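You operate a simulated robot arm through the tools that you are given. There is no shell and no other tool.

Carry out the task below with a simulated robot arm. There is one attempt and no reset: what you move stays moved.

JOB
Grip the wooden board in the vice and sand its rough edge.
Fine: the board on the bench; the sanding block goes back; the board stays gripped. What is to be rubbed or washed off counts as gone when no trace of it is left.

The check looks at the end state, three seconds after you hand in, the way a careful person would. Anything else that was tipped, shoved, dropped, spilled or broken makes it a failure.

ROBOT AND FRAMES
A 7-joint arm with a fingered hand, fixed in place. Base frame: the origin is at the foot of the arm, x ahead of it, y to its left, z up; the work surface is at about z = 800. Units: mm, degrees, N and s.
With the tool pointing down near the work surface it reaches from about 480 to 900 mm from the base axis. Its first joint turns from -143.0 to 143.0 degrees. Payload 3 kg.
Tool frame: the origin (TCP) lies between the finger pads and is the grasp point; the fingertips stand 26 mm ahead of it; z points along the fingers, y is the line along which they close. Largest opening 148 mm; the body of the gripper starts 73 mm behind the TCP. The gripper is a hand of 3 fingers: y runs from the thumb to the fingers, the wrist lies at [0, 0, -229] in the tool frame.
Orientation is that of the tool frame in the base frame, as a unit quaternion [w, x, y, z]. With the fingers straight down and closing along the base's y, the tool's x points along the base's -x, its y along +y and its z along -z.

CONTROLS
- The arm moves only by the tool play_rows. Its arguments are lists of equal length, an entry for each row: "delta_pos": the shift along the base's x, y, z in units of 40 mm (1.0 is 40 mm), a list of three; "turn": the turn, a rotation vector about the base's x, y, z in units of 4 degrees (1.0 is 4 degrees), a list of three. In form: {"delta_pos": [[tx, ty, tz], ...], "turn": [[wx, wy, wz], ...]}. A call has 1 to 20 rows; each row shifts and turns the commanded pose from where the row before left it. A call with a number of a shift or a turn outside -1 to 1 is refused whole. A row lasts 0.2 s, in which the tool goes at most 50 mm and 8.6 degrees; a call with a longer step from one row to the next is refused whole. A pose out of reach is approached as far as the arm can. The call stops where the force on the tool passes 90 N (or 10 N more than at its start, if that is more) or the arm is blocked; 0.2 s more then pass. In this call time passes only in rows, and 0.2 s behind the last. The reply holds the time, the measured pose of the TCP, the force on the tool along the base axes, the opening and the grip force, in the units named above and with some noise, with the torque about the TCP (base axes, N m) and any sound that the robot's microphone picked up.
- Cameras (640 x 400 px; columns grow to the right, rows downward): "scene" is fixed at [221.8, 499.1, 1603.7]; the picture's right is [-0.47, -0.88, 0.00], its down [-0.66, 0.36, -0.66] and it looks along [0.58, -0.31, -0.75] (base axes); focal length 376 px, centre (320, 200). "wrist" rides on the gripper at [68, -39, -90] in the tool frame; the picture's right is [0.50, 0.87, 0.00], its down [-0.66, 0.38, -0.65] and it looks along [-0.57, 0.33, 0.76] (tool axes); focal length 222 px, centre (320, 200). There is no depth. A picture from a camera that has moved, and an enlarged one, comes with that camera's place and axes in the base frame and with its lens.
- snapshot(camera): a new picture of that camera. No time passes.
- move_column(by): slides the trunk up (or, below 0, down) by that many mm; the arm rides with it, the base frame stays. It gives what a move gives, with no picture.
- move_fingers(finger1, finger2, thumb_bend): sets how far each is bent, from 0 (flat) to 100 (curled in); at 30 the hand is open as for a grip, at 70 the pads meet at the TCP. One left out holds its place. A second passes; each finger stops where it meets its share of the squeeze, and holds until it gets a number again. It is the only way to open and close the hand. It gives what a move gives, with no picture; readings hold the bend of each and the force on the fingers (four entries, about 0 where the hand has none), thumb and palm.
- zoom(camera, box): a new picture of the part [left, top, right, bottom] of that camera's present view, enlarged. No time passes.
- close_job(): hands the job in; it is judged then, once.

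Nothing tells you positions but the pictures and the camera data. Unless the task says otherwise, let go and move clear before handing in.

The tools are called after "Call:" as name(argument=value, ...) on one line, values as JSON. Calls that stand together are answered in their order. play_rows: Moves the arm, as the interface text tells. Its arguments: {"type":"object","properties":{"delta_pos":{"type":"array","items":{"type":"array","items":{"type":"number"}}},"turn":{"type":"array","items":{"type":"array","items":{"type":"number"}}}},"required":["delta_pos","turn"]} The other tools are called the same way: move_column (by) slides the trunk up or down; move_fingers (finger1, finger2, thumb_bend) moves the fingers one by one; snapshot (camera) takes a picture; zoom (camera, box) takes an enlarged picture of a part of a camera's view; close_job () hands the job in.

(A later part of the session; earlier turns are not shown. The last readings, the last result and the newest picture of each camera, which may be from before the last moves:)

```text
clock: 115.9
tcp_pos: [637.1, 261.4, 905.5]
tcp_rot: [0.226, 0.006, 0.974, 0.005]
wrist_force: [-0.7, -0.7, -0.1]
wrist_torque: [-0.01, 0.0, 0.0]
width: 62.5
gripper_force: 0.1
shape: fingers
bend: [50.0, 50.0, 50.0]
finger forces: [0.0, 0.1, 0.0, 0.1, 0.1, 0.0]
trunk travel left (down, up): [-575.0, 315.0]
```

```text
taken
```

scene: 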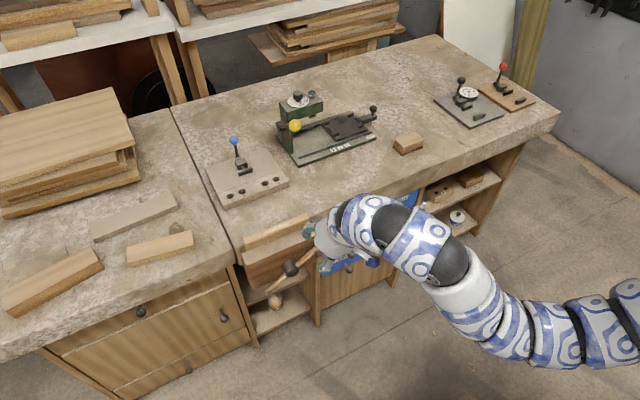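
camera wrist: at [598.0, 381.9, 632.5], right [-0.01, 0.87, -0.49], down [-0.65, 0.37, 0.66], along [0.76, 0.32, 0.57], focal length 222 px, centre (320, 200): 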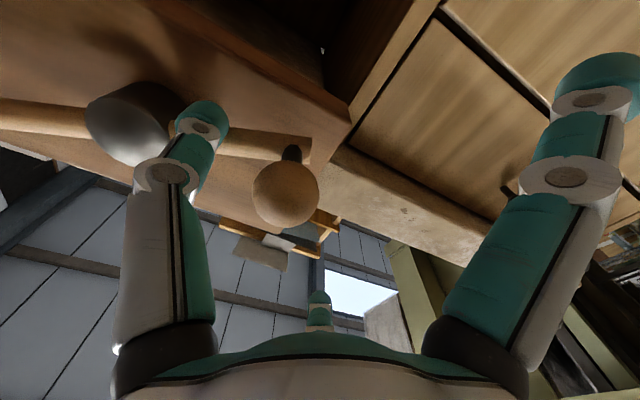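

Call:
play_rows(delta_pos=[[0, 0, 0], [0, 0, 0], [0, 0, 0], [0, 0, 0], [0, 0, 0], [0, 0, 0], [0, 0, 0], [0.3, 0.3, 0.3], [0.4, 0.3, 0.3], [0.4, 0.3, 0.3], [0.4, 0.2, 0.3], [0.4, 0.2, 0.3]], turn=[[0, 1, 0], [0, 1, 0], [0, 1, 0], [0, 1, 0], [0, 1, 0], [0, 1, 0], [0, 0.5, 0], [0, 0, 0], [0, 0, 0], [0, 0, 0], [0, 0, 0], [0, 0, 0]])

Call:
snapshot(camera="wrist")

Call:
zoom(camera="wrist", box=[240, 0, 460, 138])

```text
clock: 118.5
tcp_pos: [716.2, 314.0, 967.8]
tcp_rot: [0.001, 0.008, 1.0, 0.004]
wrist_force: [1.0, 1.3, 1.3]
wrist_torque: [0.05, 0.02, 0.04]
width: 62.3
gripper_force: 0.0
shape: fingers
bend: [50.0, 50.0, 50.0]
finger forces: [0.0, 0.0, 0.0, 0.0, 0.1, 0.0]
trunk travel left (down, up): [-575.0, 315.0]
```

```text
taken
camera wrist: at [646.4, 276.6, 1058.3], right [-0.49, 0.87, 0.01], down [0.66, 0.36, 0.66], along [0.57, 0.32, -0.75], focal length 222 px, centre (320, 200)
```

wrist: 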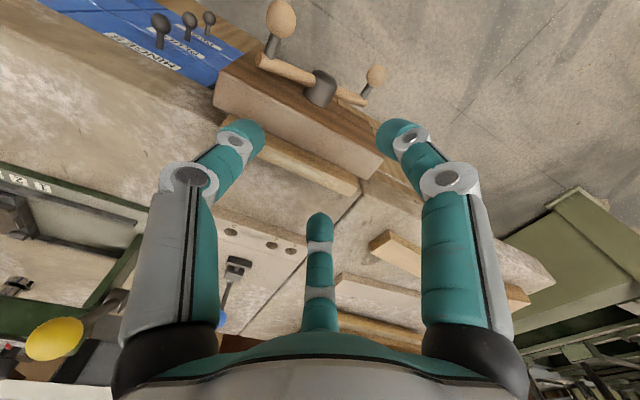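

```text
2.90 times, centred on (350, 69) of wrist
camera zoom: at [646.4, 276.6, 1058.3], right [-0.49, 0.87, 0.01], down [0.66, 0.36, 0.66], along [0.57, 0.32, -0.75], focal length 644 px, centre (233, 580)
```

zoom: 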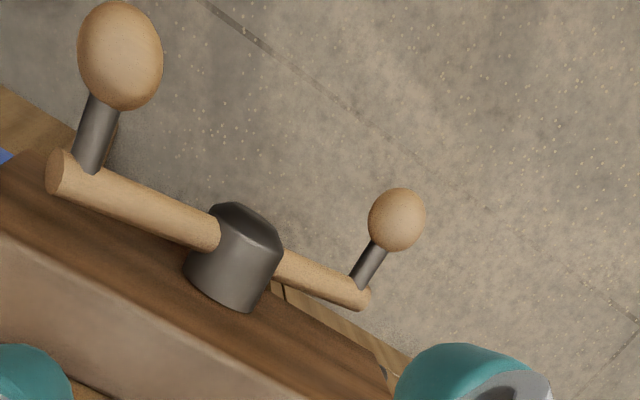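

Call:
zoom(camera="wrist", box=[200, 70, 400, 210])

Call:
zoom(camera="wrist", box=[255, 120, 375, 205])

Call:
zoom(camera="scene", box=[225, 205, 345, 280])

```text
2.86 times, centred on (300, 140) of wrist
camera zoom: at [646.4, 276.6, 1058.3], right [-0.49, 0.87, 0.01], down [0.66, 0.36, 0.66], along [0.57, 0.32, -0.75], focal length 635 px, centre (377, 371)
```

zoom: 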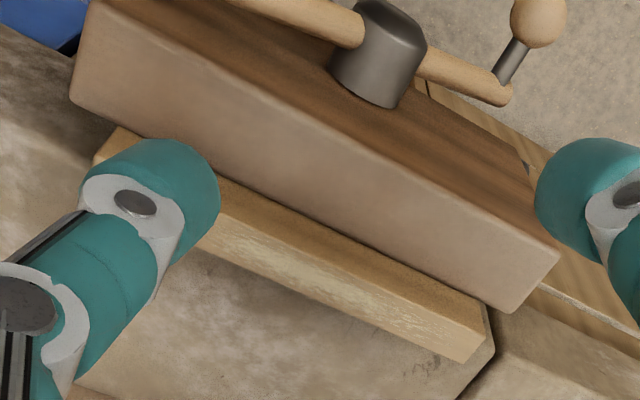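

```text
4.71 times, centred on (315, 162) of wrist
camera zoom: at [646.4, 276.6, 1058.3], right [-0.49, 0.87, 0.01], down [0.66, 0.36, 0.66], along [0.57, 0.32, -0.75], focal length 1045 px, centre (344, 376)
```

zoom: 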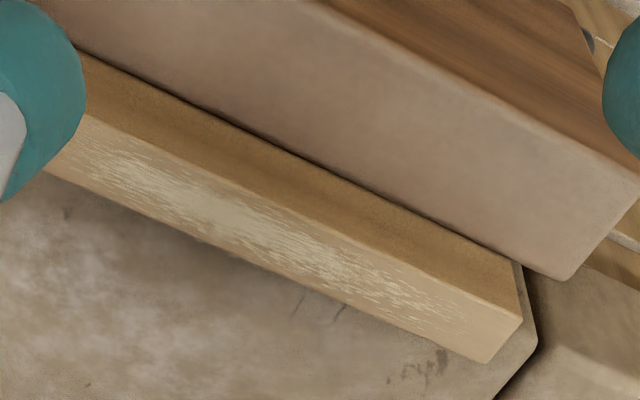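

```text
5.33 times, centred on (285, 242) of scene
camera zoom: at [221.8, 499.1, 1603.7], right [-0.47, -0.88, 0.0], down [-0.66, 0.36, -0.66], along [0.58, -0.31, -0.75], focal length 2004 px, centre (507, -27)
```

zoom: 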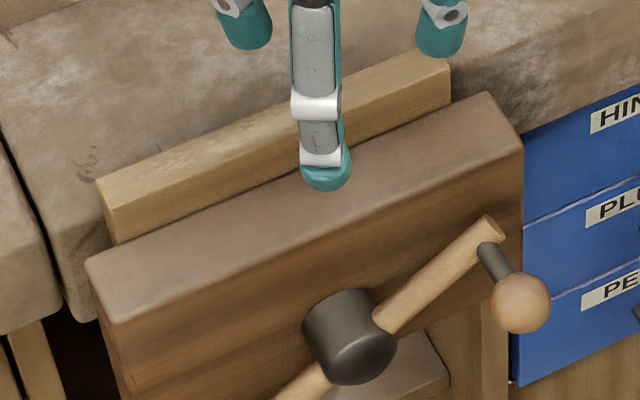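

The board sits tight between jaw and bench, with its rough patch on top from y≈290 to 400. Next I'll fetch the sanding block at about (911, -194). I'll travel high and lower the trunk for reach.

Call:
play_rows(delta_pos=[[0.1, -0.8, 0.45], [0.1, -0.8, 0.45], [0.1, -0.8, 0.45], [0.1, -0.8, 0.45], [0.1, -0.8, 0.45], [0.1, -0.8, 0.45], [0.1, -0.8, 0.45], [0.1, -0.8, 0.45], [0.1, -0.8, 0.45], [0.1, -0.8, 0.45], [0.1, -0.8, 0], [0.1, -0.8, 0], [0.1, -0.8, 0], [0.1, -0.8, 0], [0.1, -0.8, 0], [0.1, -0.6, 0]], turn=[[0, 0, 0], [0, 0, 0], [0, 0, 0], [0, 0, 0], [0, 0, 0], [0, 0, 0], [0, 0, 0], [0, 0, 0], [0, 0, 0], [0, 0, 0], [0, 0, 0], [0, 0, 0], [0, 0, 0], [0, 0, 0], [0, 0, 0], [0, 0, 0]])

Call:
move_column(by=-180)

Call:
snapshot(camera="wrist")

Call:
snapshot(camera="scene")

```text
clock: 121.9
tcp_pos: [730.9, 195.0, 1034.4]
tcp_rot: [0.001, 0.007, 1.0, 0.004]
wrist_force: [0.0, 0.4, 0.0]
wrist_torque: [-0.02, -0.01, -0.01]
width: 62.6
gripper_force: 0.1
shape: fingers
bend: [50.0, 50.0, 50.0]
finger forces: [0.0, 0.0, 0.1, 0.0, 0.0, 0.0]
out of reach, approached as far as the arm can: row 4, 5, 6, 7, 8, 9, 10, 11, 12, 13, 14, 15, 16
trunk travel left (down, up): [-575.0, 315.0]
```

```text
clock: 123.9
tcp_pos: [730.6, 192.2, 855.0]
tcp_rot: [0.001, 0.008, 1.0, 0.004]
wrist_force: [0.1, 0.4, -1.1]
wrist_torque: [-0.04, 0.03, -0.01]
width: 62.7
gripper_force: 0.1
shape: fingers
bend: [50.0, 50.0, 50.0]
finger forces: [0.1, 0.0, 0.0, 0.0, 0.0, 0.0]
trunk travel left (down, up): [-395.0, 495.0]
```

```text
taken
camera wrist: at [663.1, 156.4, 945.0], right [-0.49, 0.87, 0.01], down [0.66, 0.36, 0.66], along [0.57, 0.32, -0.75], focal length 222 px, centre (320, 200)
```

wrist: 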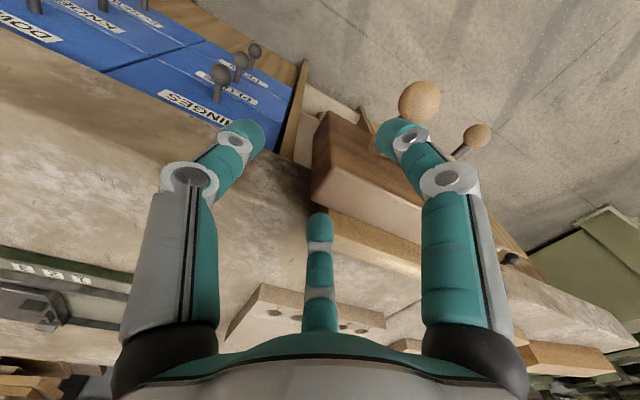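

```text
taken
```

scene: 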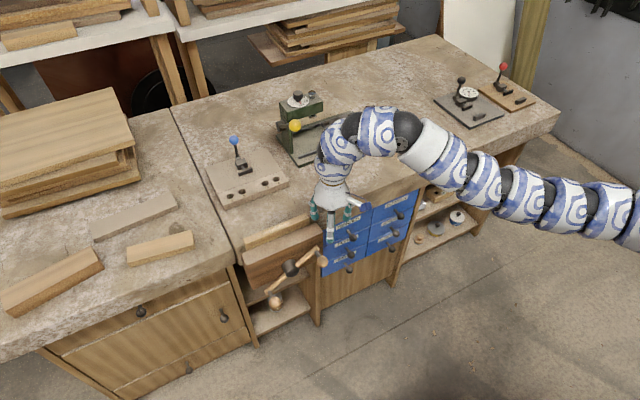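

That move stalled at a joint limit before the trunk came down, but nothing touched. I'll check each step from here, moving away from the vice along -y first and then outward.

Call:
play_rows(delta_pos=[[0, -0.6, 0], [0, -0.7, 0], [0.1, -0.7, 0], [0.3, -0.6, 0.1], [0.5, -0.5, 0.2], [0.5, -0.5, 0.2], [0.5, -0.5, 0.2]], turn=[[0, 0, 0], [0, 0, 0], [0, 0, 0], [0, 0, 0], [0, 0, 0], [0, 0, 0], [0, 0, 0]])

```text
clock: 125.5
tcp_pos: [822.1, 121.5, 887.0]
tcp_rot: [0.001, 0.007, 1.0, 0.004]
wrist_force: [-0.2, 0.2, -0.3]
wrist_torque: [-0.02, 0.0, 0.03]
width: 62.3
gripper_force: 0.1
shape: fingers
bend: [50.0, 50.0, 50.0]
finger forces: [0.0, 0.0, 0.1, 0.0, 0.0, 0.0]
out of reach, approached as far as the arm can: row 1, 2, 3, 4
trunk travel left (down, up): [-395.0, 495.0]
```

Call:
play_rows(delta_pos=[[0.1, -0.7, 0.1], [0.1, -0.7, 0.1], [0.1, -0.7, 0.1], [0.1, -0.7, 0.1], [0.1, -0.7, 0.1]], turn=[[0, 0, 0], [0, 0, 0], [0, 0, 0], [0, 0, 0], [0, 0, 0]])

Call:
snapshot(camera="scene")

```text
clock: 126.7
tcp_pos: [839.7, -18.3, 907.8]
tcp_rot: [0.001, 0.007, 1.0, 0.003]
wrist_force: [0.5, -0.6, -0.4]
wrist_torque: [-0.02, 0.0, 0.01]
width: 62.4
gripper_force: 0.0
shape: fingers
bend: [50.0, 50.0, 50.0]
finger forces: [0.1, 0.0, 0.0, 0.0, 0.1, 0.1]
trunk travel left (down, up): [-395.0, 495.0]
```

```text
taken
```

scene: 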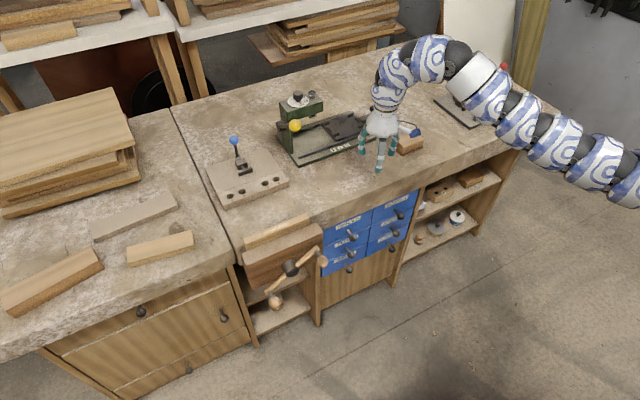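

Call:
play_rows(delta_pos=[[0.1, -0.7, 0.05], [0.1, -0.7, 0], [0.15, -0.7, 0], [0.15, -0.7, 0], [0.15, -0.7, 0], [0.2, -0.6, 0], [0.2, -0.3, 0], [0.2, 0, 0], [0.2, 0, 0], [0.2, 0, 0]], turn=[[0, 0, 0], [0, 0, 0], [0, 0, 0], [0, 0, 0], [0, 0, 0], [0, 0, 0], [0, 0, 0], [0, 0, 0], [0, 0, 0], [0, 0, 0]])

Call:
snapshot(camera="wrist")

Call:
snapshot(camera="scene")

```text
clock: 128.9
tcp_pos: [906.8, -193.5, 909.5]
tcp_rot: [0.001, 0.006, 1.0, 0.004]
wrist_force: [0.3, 0.6, 0.3]
wrist_torque: [0.02, 0.06, -0.04]
width: 62.6
gripper_force: 0.0
shape: fingers
bend: [50.0, 50.0, 50.0]
finger forces: [0.0, 0.0, 0.0, 0.0, 0.0, 0.0]
trunk travel left (down, up): [-395.0, 495.0]
```

```text
taken
camera wrist: at [838.4, -231.3, 999.1], right [-0.49, 0.87, 0.0], down [0.66, 0.36, 0.66], along [0.57, 0.32, -0.75], focal length 222 px, centre (320, 200)
```

wrist: 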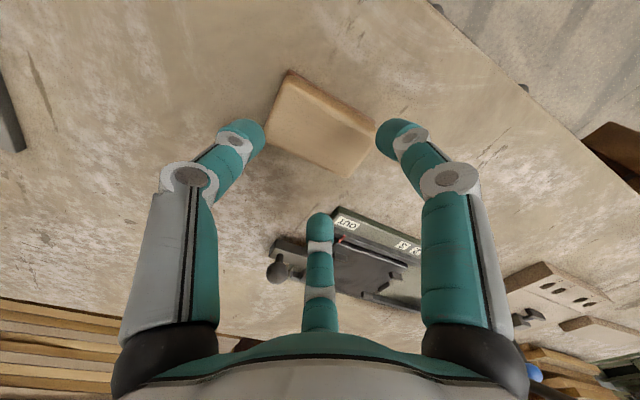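

```text
taken
```

scene: 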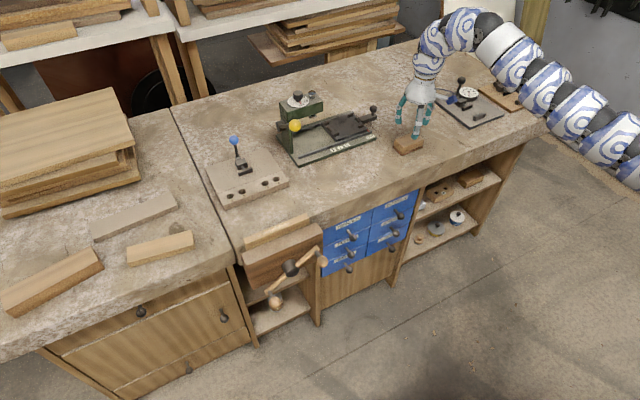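

The arm reaches above the block with the tool straight down. I'll measure the block exactly.

Call:
zoom(camera="wrist", box=[230, 50, 420, 190])

Call:
zoom(camera="scene", box=[370, 90, 450, 165])

```text
2.86 times, centred on (325, 120) of wrist
camera zoom: at [838.4, -231.3, 999.1], right [-0.49, 0.87, 0.0], down [0.66, 0.36, 0.66], along [0.57, 0.32, -0.75], focal length 635 px, centre (306, 429)
```

zoom: 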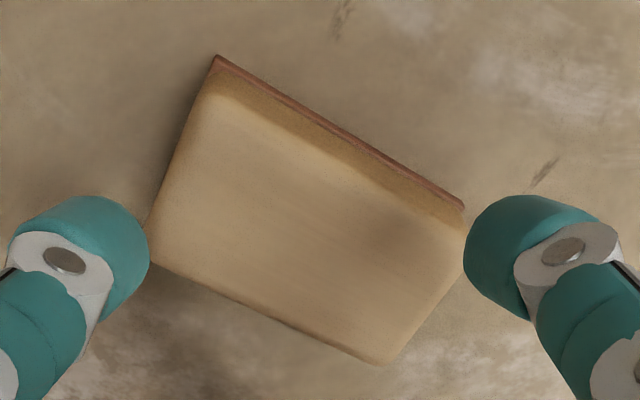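

```text
5.33 times, centred on (410, 128) of scene
camera zoom: at [221.8, 499.1, 1603.7], right [-0.47, -0.88, 0.0], down [-0.66, 0.36, -0.66], along [0.58, -0.31, -0.75], focal length 2004 px, centre (-160, 587)
```

zoom: 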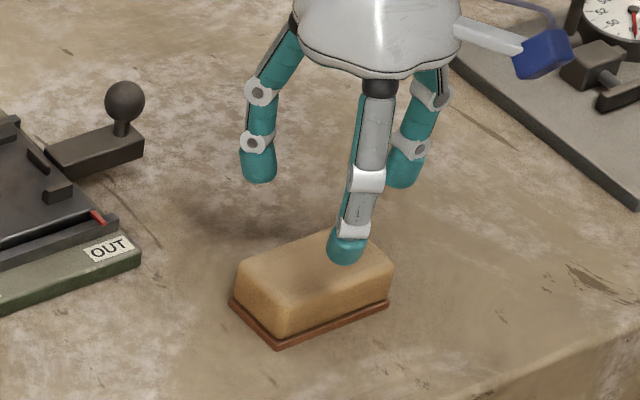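

The block's centre is at (907, -191): about 46 × 84 mm, top at z≈838. I'll open the thumb toward the short end and the fingers to the long sides, then descend.

Call:
move_fingers(finger1=43, finger2=43, thumb_bend=37)

Call:
play_rows(delta_pos=[[0, 0.06, -0.3], [0, 0, -0.3], [0, 0, -0.3], [0, 0, -0.3]], turn=[[0, 0, 0], [0, 0, 0], [0, 0, 0], [0, 0, 0]])

Call:
snapshot(camera="wrist")

Call:
zoom(camera="scene", box=[370, 90, 450, 165])

```text
clock: 129.9
tcp_pos: [905.8, -193.3, 908.2]
tcp_rot: [0.001, 0.007, 1.0, 0.003]
wrist_force: [0.3, -0.2, 0.4]
wrist_torque: [0.01, -0.02, 0.05]
width: 94.7
gripper_force: 0.1
shape: fingers
bend: [43.0, 43.0, 37.0]
finger forces: [0.0, 0.1, 0.0, 0.1, 0.0, 0.0]
trunk travel left (down, up): [-395.0, 495.0]
```

```text
clock: 130.9
tcp_pos: [905.4, -191.8, 862.9]
tcp_rot: [0.002, 0.007, 1.0, 0.003]
wrist_force: [0.6, -0.5, 0.1]
wrist_torque: [-0.01, 0.0, 0.03]
width: 94.9
gripper_force: 0.1
shape: fingers
bend: [43.0, 43.0, 37.0]
finger forces: [0.1, 0.0, 0.0, 0.0, 0.0, 0.1]
trunk travel left (down, up): [-395.0, 495.0]
```

```text
taken
camera wrist: at [837.0, -229.0, 951.7], right [-0.49, 0.87, 0.01], down [0.66, 0.36, 0.66], along [0.57, 0.32, -0.75], focal length 222 px, centre (320, 200)
```

wrist: 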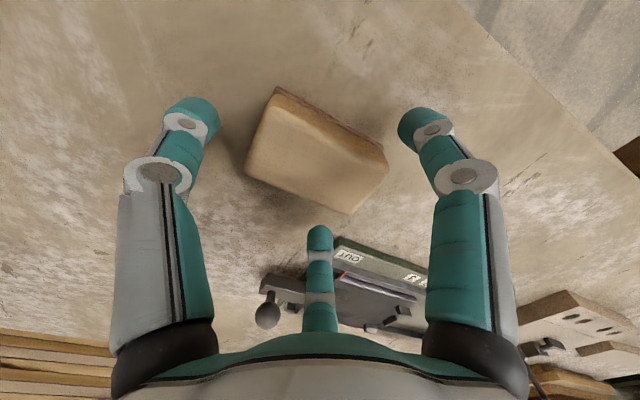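

```text
5.33 times, centred on (410, 128) of scene
camera zoom: at [221.8, 499.1, 1603.7], right [-0.47, -0.88, 0.0], down [-0.66, 0.36, -0.66], along [0.58, -0.31, -0.75], focal length 2004 px, centre (-160, 587)
```

zoom: 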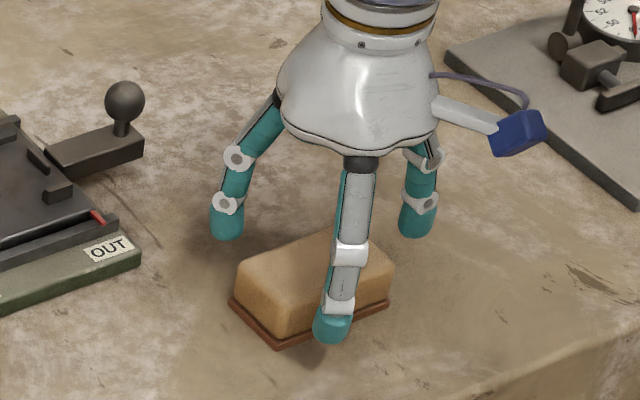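

Call:
play_rows(delta_pos=[[0.03, 0, -0.15], [0, 0, -0.15], [0, 0, -0.04]], turn=[[0, 0, 0], [0, 0, 0], [0, 0, 0]])

Call:
zoom(camera="scene", box=[370, 100, 450, 165])

Call:
zoom(camera="wrist", box=[180, 60, 460, 260])

```text
clock: 131.7
tcp_pos: [907.3, -191.6, 848.6]
tcp_rot: [0.001, 0.008, 1.0, 0.004]
wrist_force: [0.2, 0.3, -0.2]
wrist_torque: [0.0, 0.04, -0.02]
width: 94.8
gripper_force: 0.0
shape: fingers
bend: [43.0, 43.0, 37.0]
finger forces: [0.0, 0.1, 0.0, 0.0, 0.0, 0.1]
trunk travel left (down, up): [-395.0, 495.0]
```

```text
6.15 times, centred on (410, 132) of scene
camera zoom: at [221.8, 499.1, 1603.7], right [-0.47, -0.88, 0.0], down [-0.66, 0.36, -0.66], along [0.58, -0.31, -0.75], focal length 2313 px, centre (-234, 615)
```

zoom: 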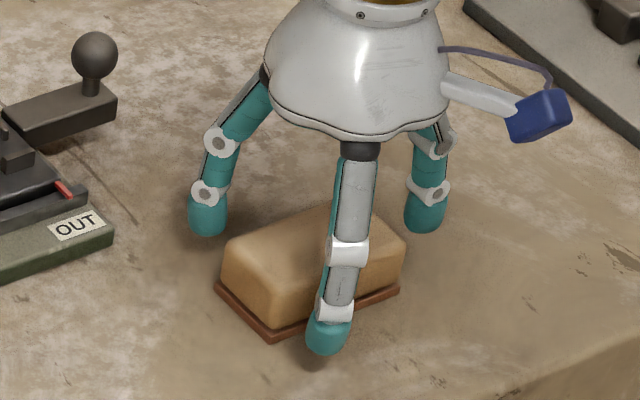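

```text
2.00 times, centred on (320, 160) of wrist
camera zoom: at [838.1, -229.1, 937.7], right [-0.49, 0.87, 0.0], down [0.66, 0.36, 0.66], along [0.57, 0.32, -0.75], focal length 444 px, centre (320, 280)
```

zoom: 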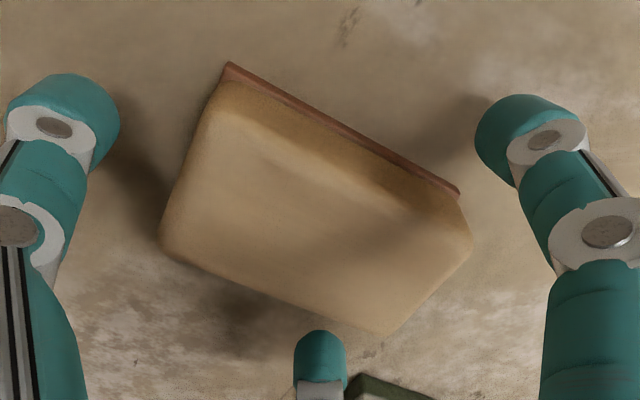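

Call:
play_rows(delta_pos=[[0, -0.15, 0]], turn=[[0, 0, 0]])

Call:
move_fingers(finger1=50, finger2=50, thumb_bend=45)

Call:
zoom(camera="wrist", box=[180, 60, 460, 260])

```text
clock: 132.1
tcp_pos: [906.2, -197.5, 846.0]
tcp_rot: [0.001, 0.008, 1.0, 0.003]
wrist_force: [-0.1, -0.1, 0.3]
wrist_torque: [0.01, 0.02, 0.02]
width: 94.9
gripper_force: 0.0
shape: fingers
bend: [43.0, 43.0, 37.0]
finger forces: [0.1, 0.1, 0.1, 0.1, 0.1, 0.1]
trunk travel left (down, up): [-395.0, 495.0]
```

```text
clock: 133.1
tcp_pos: [905.9, -196.6, 846.7]
tcp_rot: [0.0, 0.007, 1.0, 0.004]
wrist_force: [0.3, -0.3, -0.3]
wrist_torque: [-0.02, -0.03, 0.01]
width: 71.0
gripper_force: 0.1
shape: fingers
bend: [50.0, 50.0, 45.0]
finger forces: [0.0, 0.0, 0.0, 0.0, 0.1, 0.0]
trunk travel left (down, up): [-395.0, 495.0]
```

```text
2.00 times, centred on (320, 160) of wrist
camera zoom: at [838.1, -234.5, 937.4], right [-0.49, 0.87, 0.01], down [0.66, 0.36, 0.66], along [0.57, 0.32, -0.75], focal length 444 px, centre (320, 280)
```

zoom: 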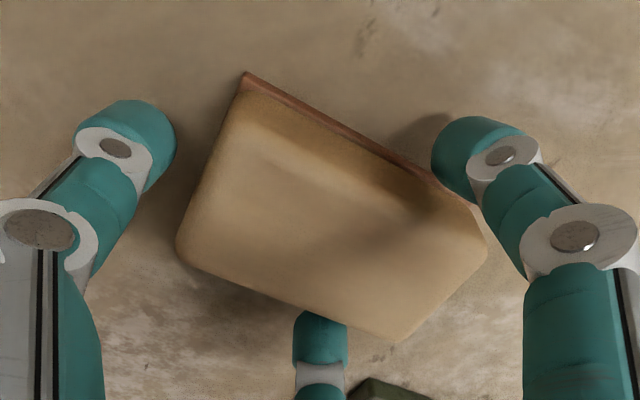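

Call:
move_fingers(finger1=54, finger2=54, thumb_bend=49)

Call:
zoom(camera="wrist", box=[180, 60, 460, 260])

```text
clock: 134.1
tcp_pos: [905.9, -196.6, 847.4]
tcp_rot: [0.0, 0.008, 1.0, 0.003]
wrist_force: [0.7, 0.5, 0.6]
wrist_torque: [0.01, -0.01, -0.01]
width: 58.2
gripper_force: 0.9
shape: fingers
bend: [54.0, 54.0, 49.0]
finger forces: [0.1, 0.2, 0.0, 0.0, 0.0, 0.0]
trunk travel left (down, up): [-395.0, 495.0]
```

```text
2.00 times, centred on (320, 160) of wrist
camera zoom: at [838.1, -234.5, 937.4], right [-0.49, 0.87, 0.01], down [0.66, 0.36, 0.66], along [0.57, 0.32, -0.75], focal length 444 px, centre (320, 280)
```

zoom: 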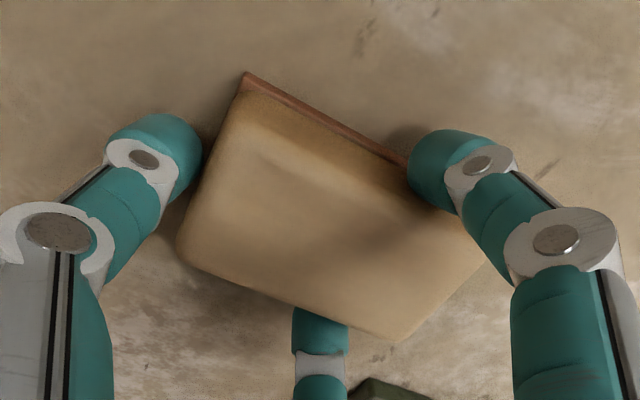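

Call:
move_fingers(finger1=60, finger2=60, thumb_bend=55)

Call:
move_fingers(finger1=74, finger2=74, thumb_bend=60)

Call:
zoom(camera="wrist", box=[180, 60, 460, 260])

Call:
zoom(camera="scene", box=[370, 100, 450, 165])

```text
clock: 135.1
tcp_pos: [906.6, -196.5, 847.0]
tcp_rot: [0.001, 0.008, 1.0, 0.003]
wrist_force: [-0.5, 0.9, 0.5]
wrist_torque: [-0.07, -0.05, -0.02]
width: 52.8
gripper_force: 6.3
shape: fingers
bend: [55.0, 55.0, 52.0]
finger forces: [3.8, 4.0, 0.0, 0.0, 4.8, 0.0]
trunk travel left (down, up): [-395.0, 495.0]
```

```text
clock: 136.1
tcp_pos: [906.7, -196.1, 846.8]
tcp_rot: [0.001, 0.008, 1.0, 0.004]
wrist_force: [0.4, 0.7, 0.1]
wrist_torque: [-0.03, 0.0, 0.01]
width: 46.7
gripper_force: 13.2
shape: fingers
bend: [56.0, 55.0, 55.0]
finger forces: [8.6, 8.8, 0.0, 0.0, 8.6, 0.0]
trunk travel left (down, up): [-395.0, 495.0]
```

```text
2.00 times, centred on (320, 160) of wrist
camera zoom: at [838.2, -234.5, 937.3], right [-0.49, 0.87, 0.01], down [0.66, 0.36, 0.66], along [0.57, 0.32, -0.75], focal length 444 px, centre (320, 280)
```

zoom: 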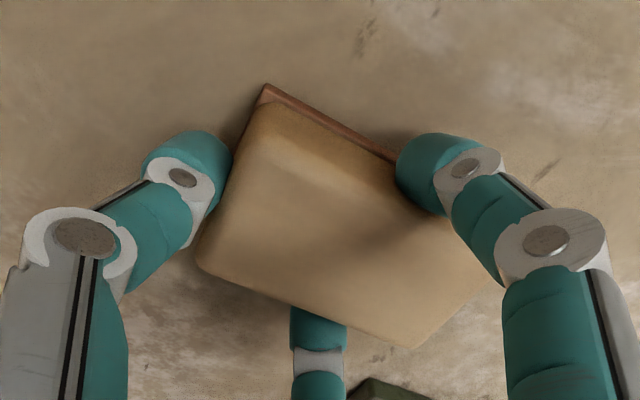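

```text
6.15 times, centred on (410, 132) of scene
camera zoom: at [221.8, 499.1, 1603.7], right [-0.47, -0.88, 0.0], down [-0.66, 0.36, -0.66], along [0.58, -0.31, -0.75], focal length 2313 px, centre (-234, 615)
```

zoom: 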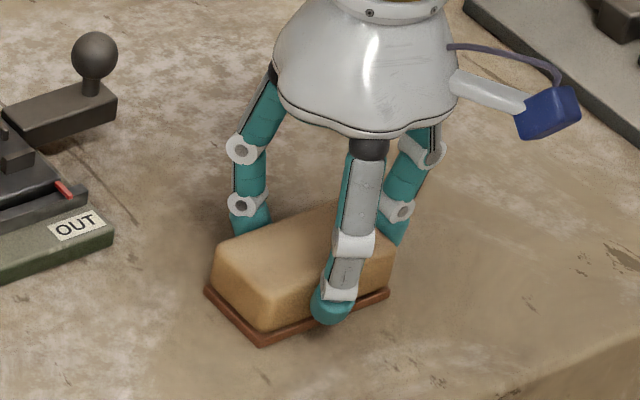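

The block is gripped with about 8–9 N on each finger. I'll lift and check.

Call:
play_rows(delta_pos=[[0, 0, 0.15], [0, 0, 0.3], [0, 0, 0.5], [0, 0, 0.5]], turn=[[0, 0, 0], [0, 0, 0], [0, 0, 0], [0, 0, 0]])

Call:
snapshot(camera="wrist")

Call:
zoom(camera="scene", box=[360, 70, 450, 150])

```text
clock: 137.1
tcp_pos: [906.6, -195.8, 906.9]
tcp_rot: [0.001, 0.007, 1.0, 0.004]
wrist_force: [0.0, 1.2, -0.6]
wrist_torque: [0.0, 0.0, -0.01]
width: 46.1
gripper_force: 12.9
shape: fingers
bend: [56.0, 55.0, 55.0]
finger forces: [8.6, 8.7, 0.1, 0.1, 8.3, 0.0]
trunk travel left (down, up): [-395.0, 495.0]
```

```text
taken
camera wrist: at [838.0, -233.6, 996.2], right [-0.49, 0.87, 0.01], down [0.66, 0.36, 0.66], along [0.57, 0.32, -0.75], focal length 222 px, centre (320, 200)
```

wrist: 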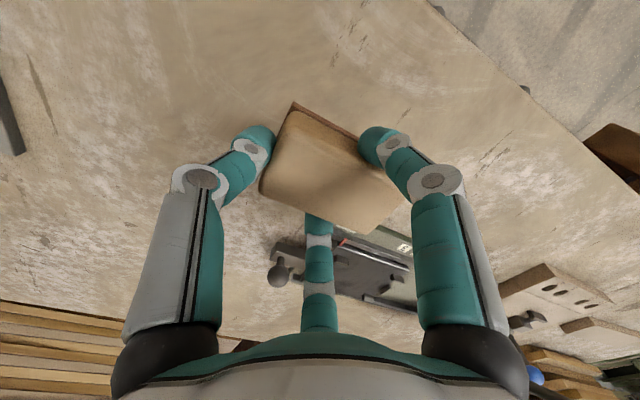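

```text
5.00 times, centred on (405, 110) of scene
camera zoom: at [221.8, 499.1, 1603.7], right [-0.47, -0.88, 0.0], down [-0.66, 0.36, -0.66], along [0.58, -0.31, -0.75], focal length 1879 px, centre (-105, 650)
```

zoom: 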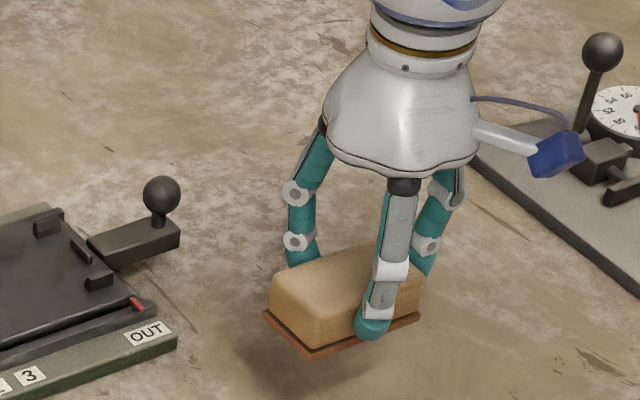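

The block is held level. I'll carry it over toward the vice at a safe height and test how far along +y I can reach with it.

Call:
play_rows(delta_pos=[[-0.1, 0.85, 0], [-0.1, 0.85, 0], [-0.1, 0.85, 0], [-0.15, 0.85, 0], [-0.15, 0.85, 0], [-0.2, 0.85, 0], [-0.2, 0.85, 0], [-0.25, 0.85, 0], [-0.25, 0.85, 0], [-0.25, 0.85, 0], [-0.3, 0.85, 0], [-0.35, 0.85, 0], [-0.35, 0.8, 0], [-0.15, 0.7, 0]], turn=[[0, 0, 0], [0, 0, 0], [0, 0, 0], [0, 0, 0], [0, 0, 0], [0, 0, 0], [0, 0, 0], [0, 0, 0], [0, 0, 0], [0, 0, 0], [0, 0, 0], [0, 0, 0], [0, 0, 0], [0, 0, 0]])

```text
clock: 140.1
tcp_pos: [791.4, 270.4, 904.0]
tcp_rot: [0.001, 0.008, 1.0, 0.004]
wrist_force: [0.0, -0.4, -1.1]
wrist_torque: [0.0, 0.0, 0.01]
width: 45.9
gripper_force: 12.9
shape: fingers
bend: [56.0, 55.0, 55.0]
finger forces: [8.6, 8.7, 0.0, 0.0, 8.0, 0.0]
trunk travel left (down, up): [-395.0, 495.0]
```

Call:
play_rows(delta_pos=[[0, 0.4, -0.1], [0, 0.4, -0.1], [0, 0.4, -0.1], [0, 0.4, 0], [0, 0.4, 0], [0, 0.4, 0]], turn=[[0, 0, 0], [0, 0, 0], [0, 0, 0], [0, 0, 0], [0, 0, 0], [0, 0, 0]])

Call:
snapshot(camera="wrist")

Call:
snapshot(camera="scene")

```text
clock: 141.5
tcp_pos: [783.9, 323.3, 892.8]
tcp_rot: [0.001, 0.008, 1.0, 0.004]
wrist_force: [-0.6, -0.4, -1.1]
wrist_torque: [0.0, -0.01, 0.02]
width: 45.4
gripper_force: 12.6
shape: fingers
bend: [56.0, 55.0, 55.0]
finger forces: [8.6, 8.8, 0.0, 0.0, 7.6, 0.0]
out of reach, approached as far as the arm can: row 3, 4, 5, 6
trunk travel left (down, up): [-395.0, 495.0]
```

```text
taken
camera wrist: at [715.7, 286.4, 983.1], right [-0.49, 0.87, 0.01], down [0.66, 0.36, 0.66], along [0.57, 0.32, -0.75], focal length 222 px, centre (320, 200)
```

wrist: 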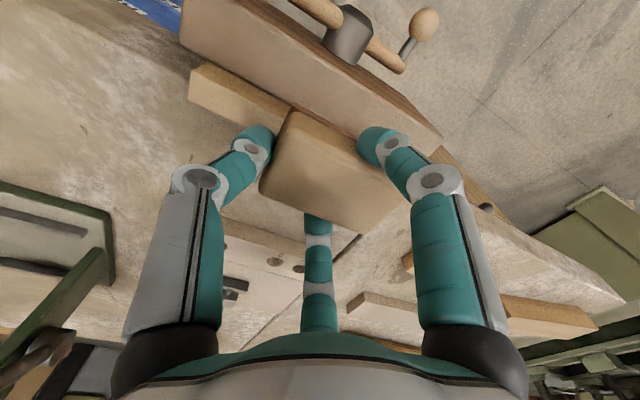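

```text
taken
```

scene: 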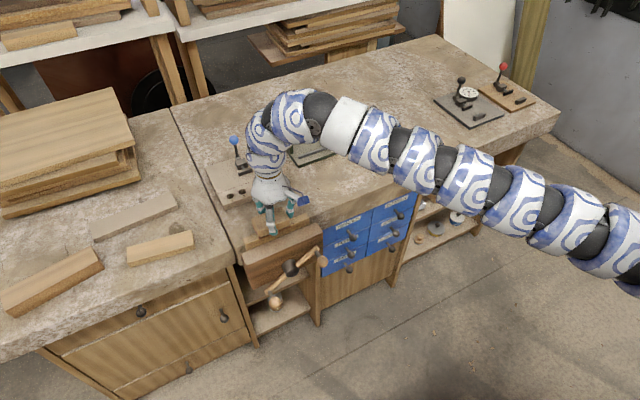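

With the tool vertical I can only reach y≈310–325 at the board, about 35 mm short of the rough patch's far end. A 10° tilted grip fixes that. I'll set the block on clear bench near (850, 150) and regrip it with the hand tilted.

Call:
play_rows(delta_pos=[[0.1, -0.7, 0.05], [0.3, -0.75, 0], [0.3, -0.75, 0], [0.3, -0.75, 0], [0.3, -0.75, 0], [0.3, -0.75, 0], [0.05, -0.15, 0], [0, 0, -0.3], [0, 0, -0.3], [0, 0, -0.3]], turn=[[0, 0, 0], [0, 0, 0], [0, 0, 0], [0, 0, 0], [0, 0, 0], [0, 0, 0], [0, 0, 0], [0, 0, 0], [0, 0, 0], [0, 0, 0]])

Call:
snapshot(camera="scene")

```text
clock: 143.7
tcp_pos: [849.6, 140.6, 858.3]
tcp_rot: [0.0, 0.009, 1.0, 0.004]
wrist_force: [0.2, -0.4, -0.8]
wrist_torque: [0.0, 0.0, 0.02]
width: 45.2
gripper_force: 12.3
shape: fingers
bend: [56.0, 55.0, 55.0]
finger forces: [8.5, 8.8, 0.0, 0.0, 7.0, 0.0]
trunk travel left (down, up): [-395.0, 495.0]
```

```text
taken
```

scene: 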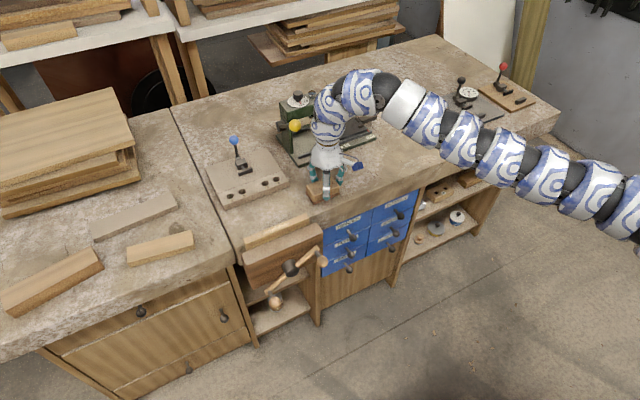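

Call:
play_rows(delta_pos=[[0, 0, -0.1], [0, 0, -0.1], [0, 0, -0.08]], turn=[[0, 0, 0], [0, 0, 0], [0, 0, 0]])

```text
clock: 144.5
tcp_pos: [850.0, 141.9, 848.1]
tcp_rot: [0.001, 0.008, 1.0, 0.003]
wrist_force: [-0.1, 0.2, -1.4]
wrist_torque: [-0.01, -0.02, 0.0]
width: 44.9
gripper_force: 12.2
shape: fingers
bend: [56.0, 55.0, 55.0]
finger forces: [8.6, 8.8, 0.0, 0.0, 7.1, 0.0]
trunk travel left (down, up): [-395.0, 495.0]
```

Call:
play_rows(delta_pos=[[0, 0, -0.06], [0, 0, 0]], turn=[[0, 0, 0], [0, 0, 0]])

Call:
zoom(camera="scene", box=[280, 130, 370, 210])

```text
clock: 145.1
tcp_pos: [849.7, 141.4, 845.4]
tcp_rot: [0.002, 0.007, 1.0, 0.003]
wrist_force: [1.4, 0.3, 9.2]
wrist_torque: [0.01, -0.08, 0.01]
width: 44.4
gripper_force: 13.8
shape: fingers
bend: [56.0, 55.0, 55.0]
finger forces: [9.2, 10.5, 0.0, 0.1, 8.1, 0.0]
trunk travel left (down, up): [-395.0, 495.0]
```

```text
5.00 times, centred on (325, 170) of scene
camera zoom: at [221.8, 499.1, 1603.7], right [-0.47, -0.88, 0.0], down [-0.66, 0.36, -0.66], along [0.58, -0.31, -0.75], focal length 1879 px, centre (295, 350)
```

zoom: 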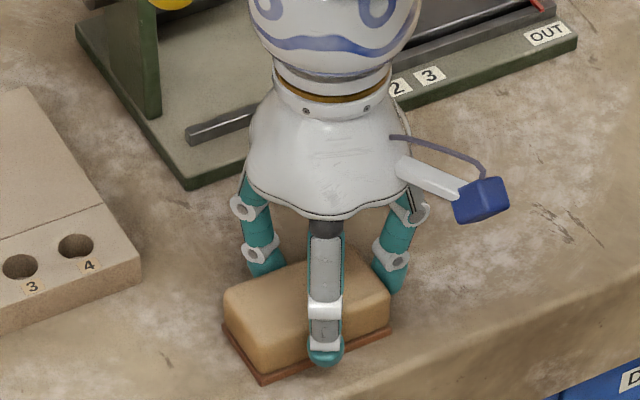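

Touchdown at 9 N. I'll release with a small opening, lift clear, then tilt the hand.

Call:
move_fingers(finger1=50, finger2=50, thumb_bend=47)

Call:
play_rows(delta_pos=[[0, 0, 0.1], [0, 0, 0.2], [0, 0, 0.4], [0, 0, 0.5]], turn=[[0, 0, 0], [0, 0, 0], [0, 0, 0], [0, 0, 0]])

Call:
zoom(camera="wrist", box=[180, 40, 460, 240])

Call:
zoom(camera="scene", box=[280, 130, 370, 210])

```text
clock: 146.1
tcp_pos: [850.0, 142.6, 845.7]
tcp_rot: [0.001, 0.008, 1.0, 0.004]
wrist_force: [0.7, -0.7, 0.5]
wrist_torque: [0.02, -0.02, 0.03]
width: 66.3
gripper_force: 0.0
shape: fingers
bend: [50.0, 50.0, 47.0]
finger forces: [0.0, 0.0, 0.0, 0.0, 0.0, 0.0]
trunk travel left (down, up): [-395.0, 495.0]
```

```text
clock: 147.1
tcp_pos: [850.8, 141.6, 894.9]
tcp_rot: [0.001, 0.006, 1.0, 0.003]
wrist_force: [-0.8, -0.8, 0.2]
wrist_torque: [0.02, -0.01, 0.02]
width: 66.6
gripper_force: 0.0
shape: fingers
bend: [50.0, 50.0, 47.0]
finger forces: [0.0, 0.1, 0.1, 0.0, 0.0, 0.0]
trunk travel left (down, up): [-395.0, 495.0]
```

```text
2.00 times, centred on (320, 140) of wrist
camera zoom: at [782.3, 104.1, 984.6], right [-0.49, 0.87, 0.01], down [0.66, 0.36, 0.66], along [0.57, 0.32, -0.75], focal length 444 px, centre (320, 320)
```

zoom: 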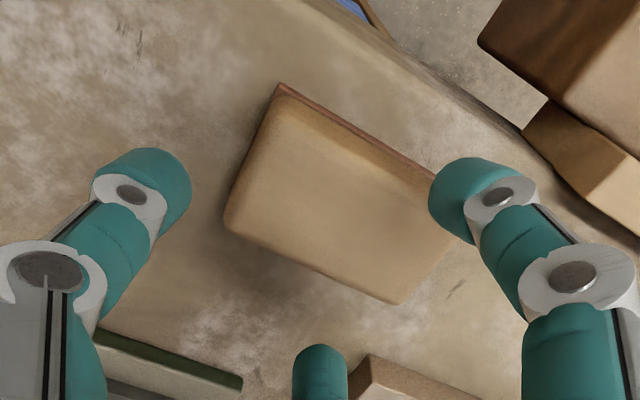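

```text
5.00 times, centred on (325, 170) of scene
camera zoom: at [221.8, 499.1, 1603.7], right [-0.47, -0.88, 0.0], down [-0.66, 0.36, -0.66], along [0.58, -0.31, -0.75], focal length 1879 px, centre (295, 350)
```

zoom: 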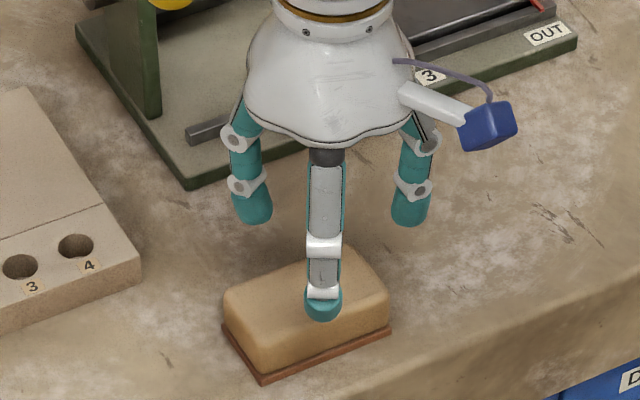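

Call:
move_fingers(finger1=43, finger2=43, thumb_bend=39)

Call:
play_rows(delta_pos=[[0, 0, 0], [0, 0, 0], [0, 0, 0], [-0.06, 0, 0]], turn=[[0.47, -0.69, 0], [0.47, -0.69, 0], [0.47, -0.69, 0], [0, 0, 0]])

Call:
snapshot(camera="wrist")

Call:
zoom(camera="scene", box=[280, 130, 370, 210])

```text
clock: 148.1
tcp_pos: [851.5, 141.6, 894.9]
tcp_rot: [0.001, 0.006, 1.0, 0.003]
wrist_force: [0.3, -0.5, -0.2]
wrist_torque: [0.01, 0.02, -0.04]
width: 91.4
gripper_force: 0.1
shape: fingers
bend: [43.0, 43.0, 39.0]
finger forces: [0.0, 0.0, 0.1, 0.0, 0.0, 0.0]
trunk travel left (down, up): [-395.0, 495.0]
```

```text
clock: 149.1
tcp_pos: [846.3, 142.4, 895.0]
tcp_rot: [0.073, 0.007, 0.996, 0.053]
wrist_force: [0.1, 0.3, 0.2]
wrist_torque: [0.03, -0.02, 0.0]
width: 91.4
gripper_force: 0.0
shape: fingers
bend: [43.0, 43.0, 39.0]
finger forces: [0.0, 0.0, 0.2, 0.0, 0.0, 0.0]
trunk travel left (down, up): [-395.0, 495.0]
```

```text
taken
camera wrist: at [766.6, 95.9, 969.5], right [-0.49, 0.87, 0.02], down [0.56, 0.29, 0.78], along [0.67, 0.39, -0.63], focal length 222 px, centre (320, 200)
```

wrist: 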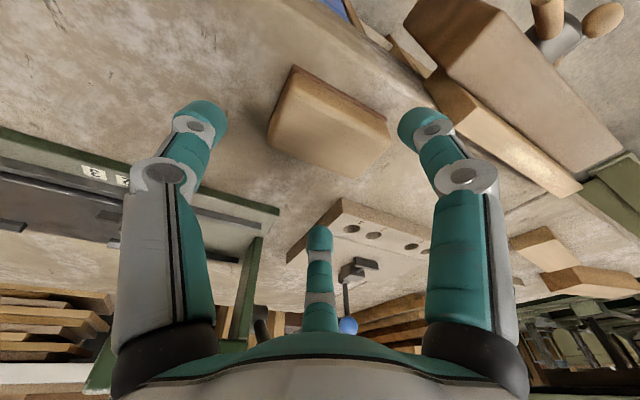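

```text
5.00 times, centred on (325, 170) of scene
camera zoom: at [221.8, 499.1, 1603.7], right [-0.47, -0.88, 0.0], down [-0.66, 0.36, -0.66], along [0.58, -0.31, -0.75], focal length 1879 px, centre (295, 350)
```

zoom: 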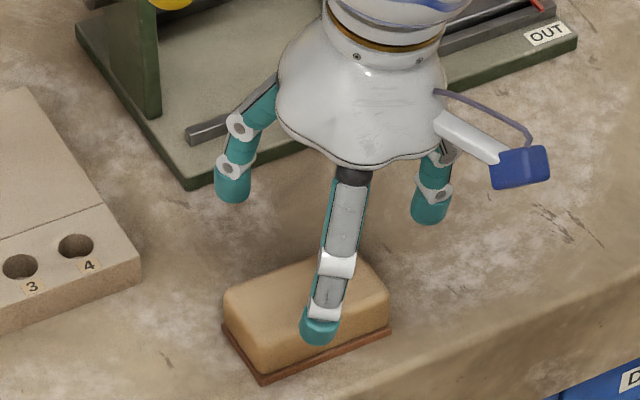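

Call:
play_rows(delta_pos=[[0.05, -0.03, -0.3], [0, 0, -0.3], [0, 0, -0.3], [0, 0, -0.15]], turn=[[0, 0, 0], [0, 0, 0], [0, 0, 0], [0, 0, 0]])

Call:
zoom(camera="wrist", box=[180, 60, 460, 260])

Call:
zoom(camera="scene", box=[280, 130, 370, 210])

```text
clock: 150.1
tcp_pos: [850.2, 142.0, 851.6]
tcp_rot: [0.073, 0.008, 0.996, 0.053]
wrist_force: [0.5, 0.6, -0.1]
wrist_torque: [0.0, 0.05, 0.0]
width: 91.4
gripper_force: 0.0
shape: fingers
bend: [43.0, 43.0, 39.0]
finger forces: [0.1, 0.0, 0.1, 0.0, 0.0, 0.0]
trunk travel left (down, up): [-395.0, 495.0]
```

```text
2.00 times, centred on (320, 160) of wrist
camera zoom: at [769.9, 94.8, 926.2], right [-0.49, 0.87, 0.02], down [0.56, 0.29, 0.78], along [0.67, 0.39, -0.63], focal length 444 px, centre (320, 280)
```

zoom: 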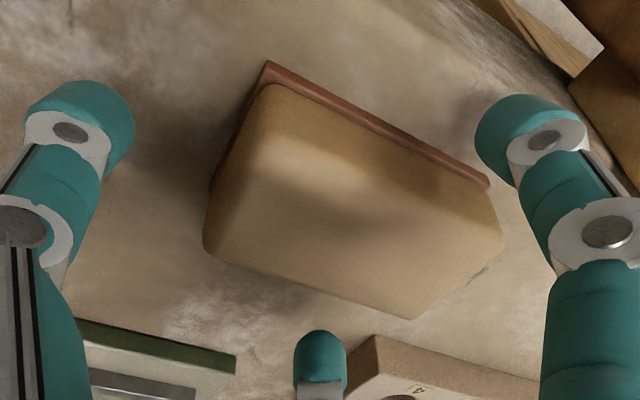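

```text
5.00 times, centred on (325, 170) of scene
camera zoom: at [221.8, 499.1, 1603.7], right [-0.47, -0.88, 0.0], down [-0.66, 0.36, -0.66], along [0.58, -0.31, -0.75], focal length 1879 px, centre (295, 350)
```

zoom: 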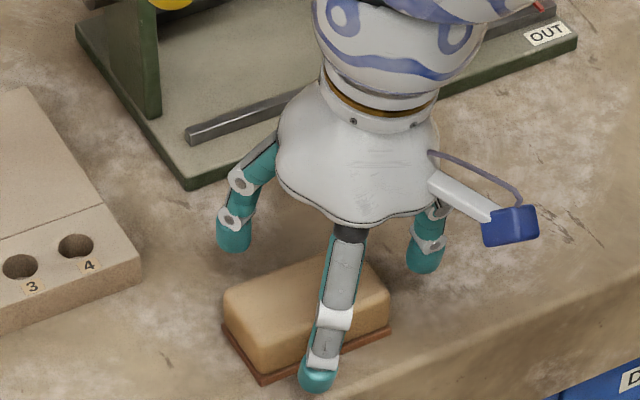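

Call:
move_fingers(finger1=52, finger2=52, thumb_bend=48)

Call:
move_fingers(finger1=58, finger2=58, thumb_bend=52)

Call:
move_fingers(finger1=76, finger2=76, thumb_bend=58)

Call:
zoom(camera="wrist", box=[180, 60, 460, 260])

Call:
zoom(camera="scene", box=[280, 130, 370, 210])

```text
clock: 151.1
tcp_pos: [850.9, 141.7, 851.6]
tcp_rot: [0.073, 0.007, 0.996, 0.053]
wrist_force: [-0.2, 0.3, -0.2]
wrist_torque: [0.02, 0.01, 0.0]
width: 63.2
gripper_force: 0.0
shape: fingers
bend: [52.0, 52.0, 48.0]
finger forces: [0.2, 0.0, 0.0, 0.1, 0.0, 0.0]
trunk travel left (down, up): [-395.0, 495.0]
```

```text
clock: 152.1
tcp_pos: [848.4, 141.0, 852.2]
tcp_rot: [0.073, 0.008, 0.996, 0.052]
wrist_force: [-0.2, 0.4, 0.0]
wrist_torque: [-0.01, -0.02, 0.02]
width: 52.2
gripper_force: 2.1
shape: fingers
bend: [54.0, 55.0, 52.0]
finger forces: [2.1, 2.1, 0.0, 0.1, 0.7, 0.0]
trunk travel left (down, up): [-395.0, 495.0]
```

```text
clock: 153.1
tcp_pos: [850.9, 140.9, 851.7]
tcp_rot: [0.073, 0.007, 0.996, 0.053]
wrist_force: [-0.2, 0.3, 1.5]
wrist_torque: [0.02, 0.03, 0.01]
width: 49.0
gripper_force: 12.5
shape: fingers
bend: [55.0, 56.0, 53.0]
finger forces: [8.6, 9.3, 0.1, 0.0, 6.9, 0.0]
trunk travel left (down, up): [-395.0, 495.0]
```

```text
2.00 times, centred on (320, 160) of wrist
camera zoom: at [769.6, 95.0, 926.5], right [-0.49, 0.87, 0.02], down [0.56, 0.29, 0.78], along [0.67, 0.39, -0.63], focal length 444 px, centre (320, 280)
```

zoom: 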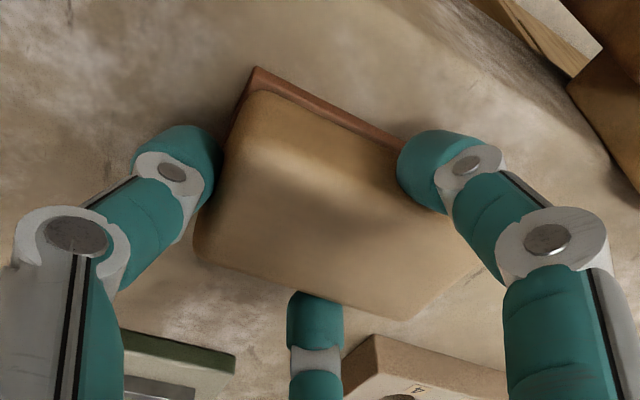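

```text
5.00 times, centred on (325, 170) of scene
camera zoom: at [221.8, 499.1, 1603.7], right [-0.47, -0.88, 0.0], down [-0.66, 0.36, -0.66], along [0.58, -0.31, -0.75], focal length 1879 px, centre (295, 350)
```

zoom: 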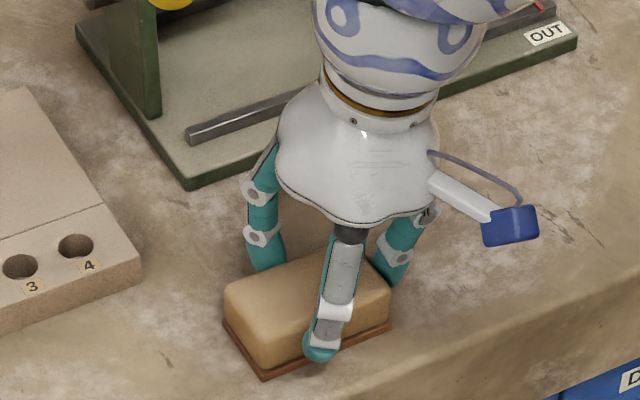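

Call:
move_fingers(finger1=84, finger2=84, thumb_bend=60)

Call:
play_rows(delta_pos=[[0, 0, 0.1], [0, 0, 0.3], [0, 0, 0.5], [0, 0, 0.5]], turn=[[0, 0, 0], [0, 0, 0], [0, 0, 0], [0, 0, 0]])

Call:
snapshot(camera="wrist")

Call:
zoom(camera="scene", box=[280, 110, 370, 190])

```text
clock: 154.1
tcp_pos: [848.7, 140.9, 851.0]
tcp_rot: [0.072, 0.007, 0.996, 0.053]
wrist_force: [-0.2, 0.3, 0.4]
wrist_torque: [-0.05, 0.03, -0.02]
width: 48.3
gripper_force: 12.8
shape: fingers
bend: [55.0, 55.0, 55.0]
finger forces: [8.5, 8.8, 0.0, 0.0, 8.7, 0.1]
trunk travel left (down, up): [-395.0, 495.0]
```

```text
clock: 155.1
tcp_pos: [850.1, 141.0, 906.7]
tcp_rot: [0.074, 0.007, 0.996, 0.053]
wrist_force: [-0.2, -0.9, -1.0]
wrist_torque: [-0.02, 0.02, 0.03]
width: 48.0
gripper_force: 12.7
shape: fingers
bend: [55.0, 55.0, 55.0]
finger forces: [8.4, 8.6, 0.1, 0.1, 8.4, 0.0]
trunk travel left (down, up): [-395.0, 495.0]
```

```text
taken
camera wrist: at [770.1, 95.0, 982.6], right [-0.49, 0.87, 0.02], down [0.56, 0.29, 0.78], along [0.67, 0.39, -0.63], focal length 222 px, centre (320, 200)
```

wrist: 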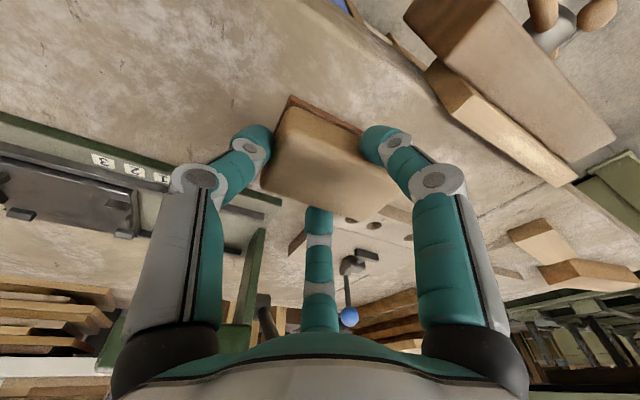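

```text
5.00 times, centred on (325, 150) of scene
camera zoom: at [221.8, 499.1, 1603.7], right [-0.47, -0.88, 0.0], down [-0.66, 0.36, -0.66], along [0.58, -0.31, -0.75], focal length 1879 px, centre (295, 450)
```

zoom: 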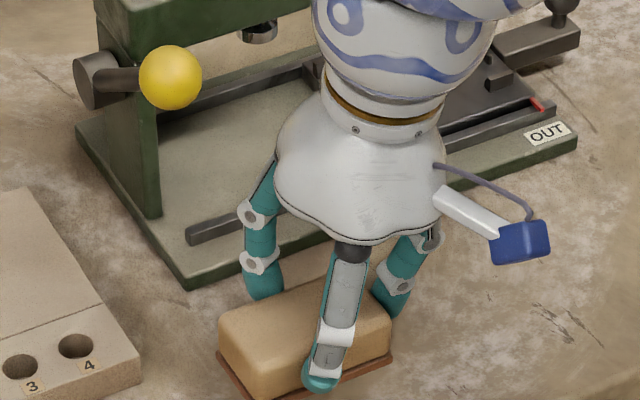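

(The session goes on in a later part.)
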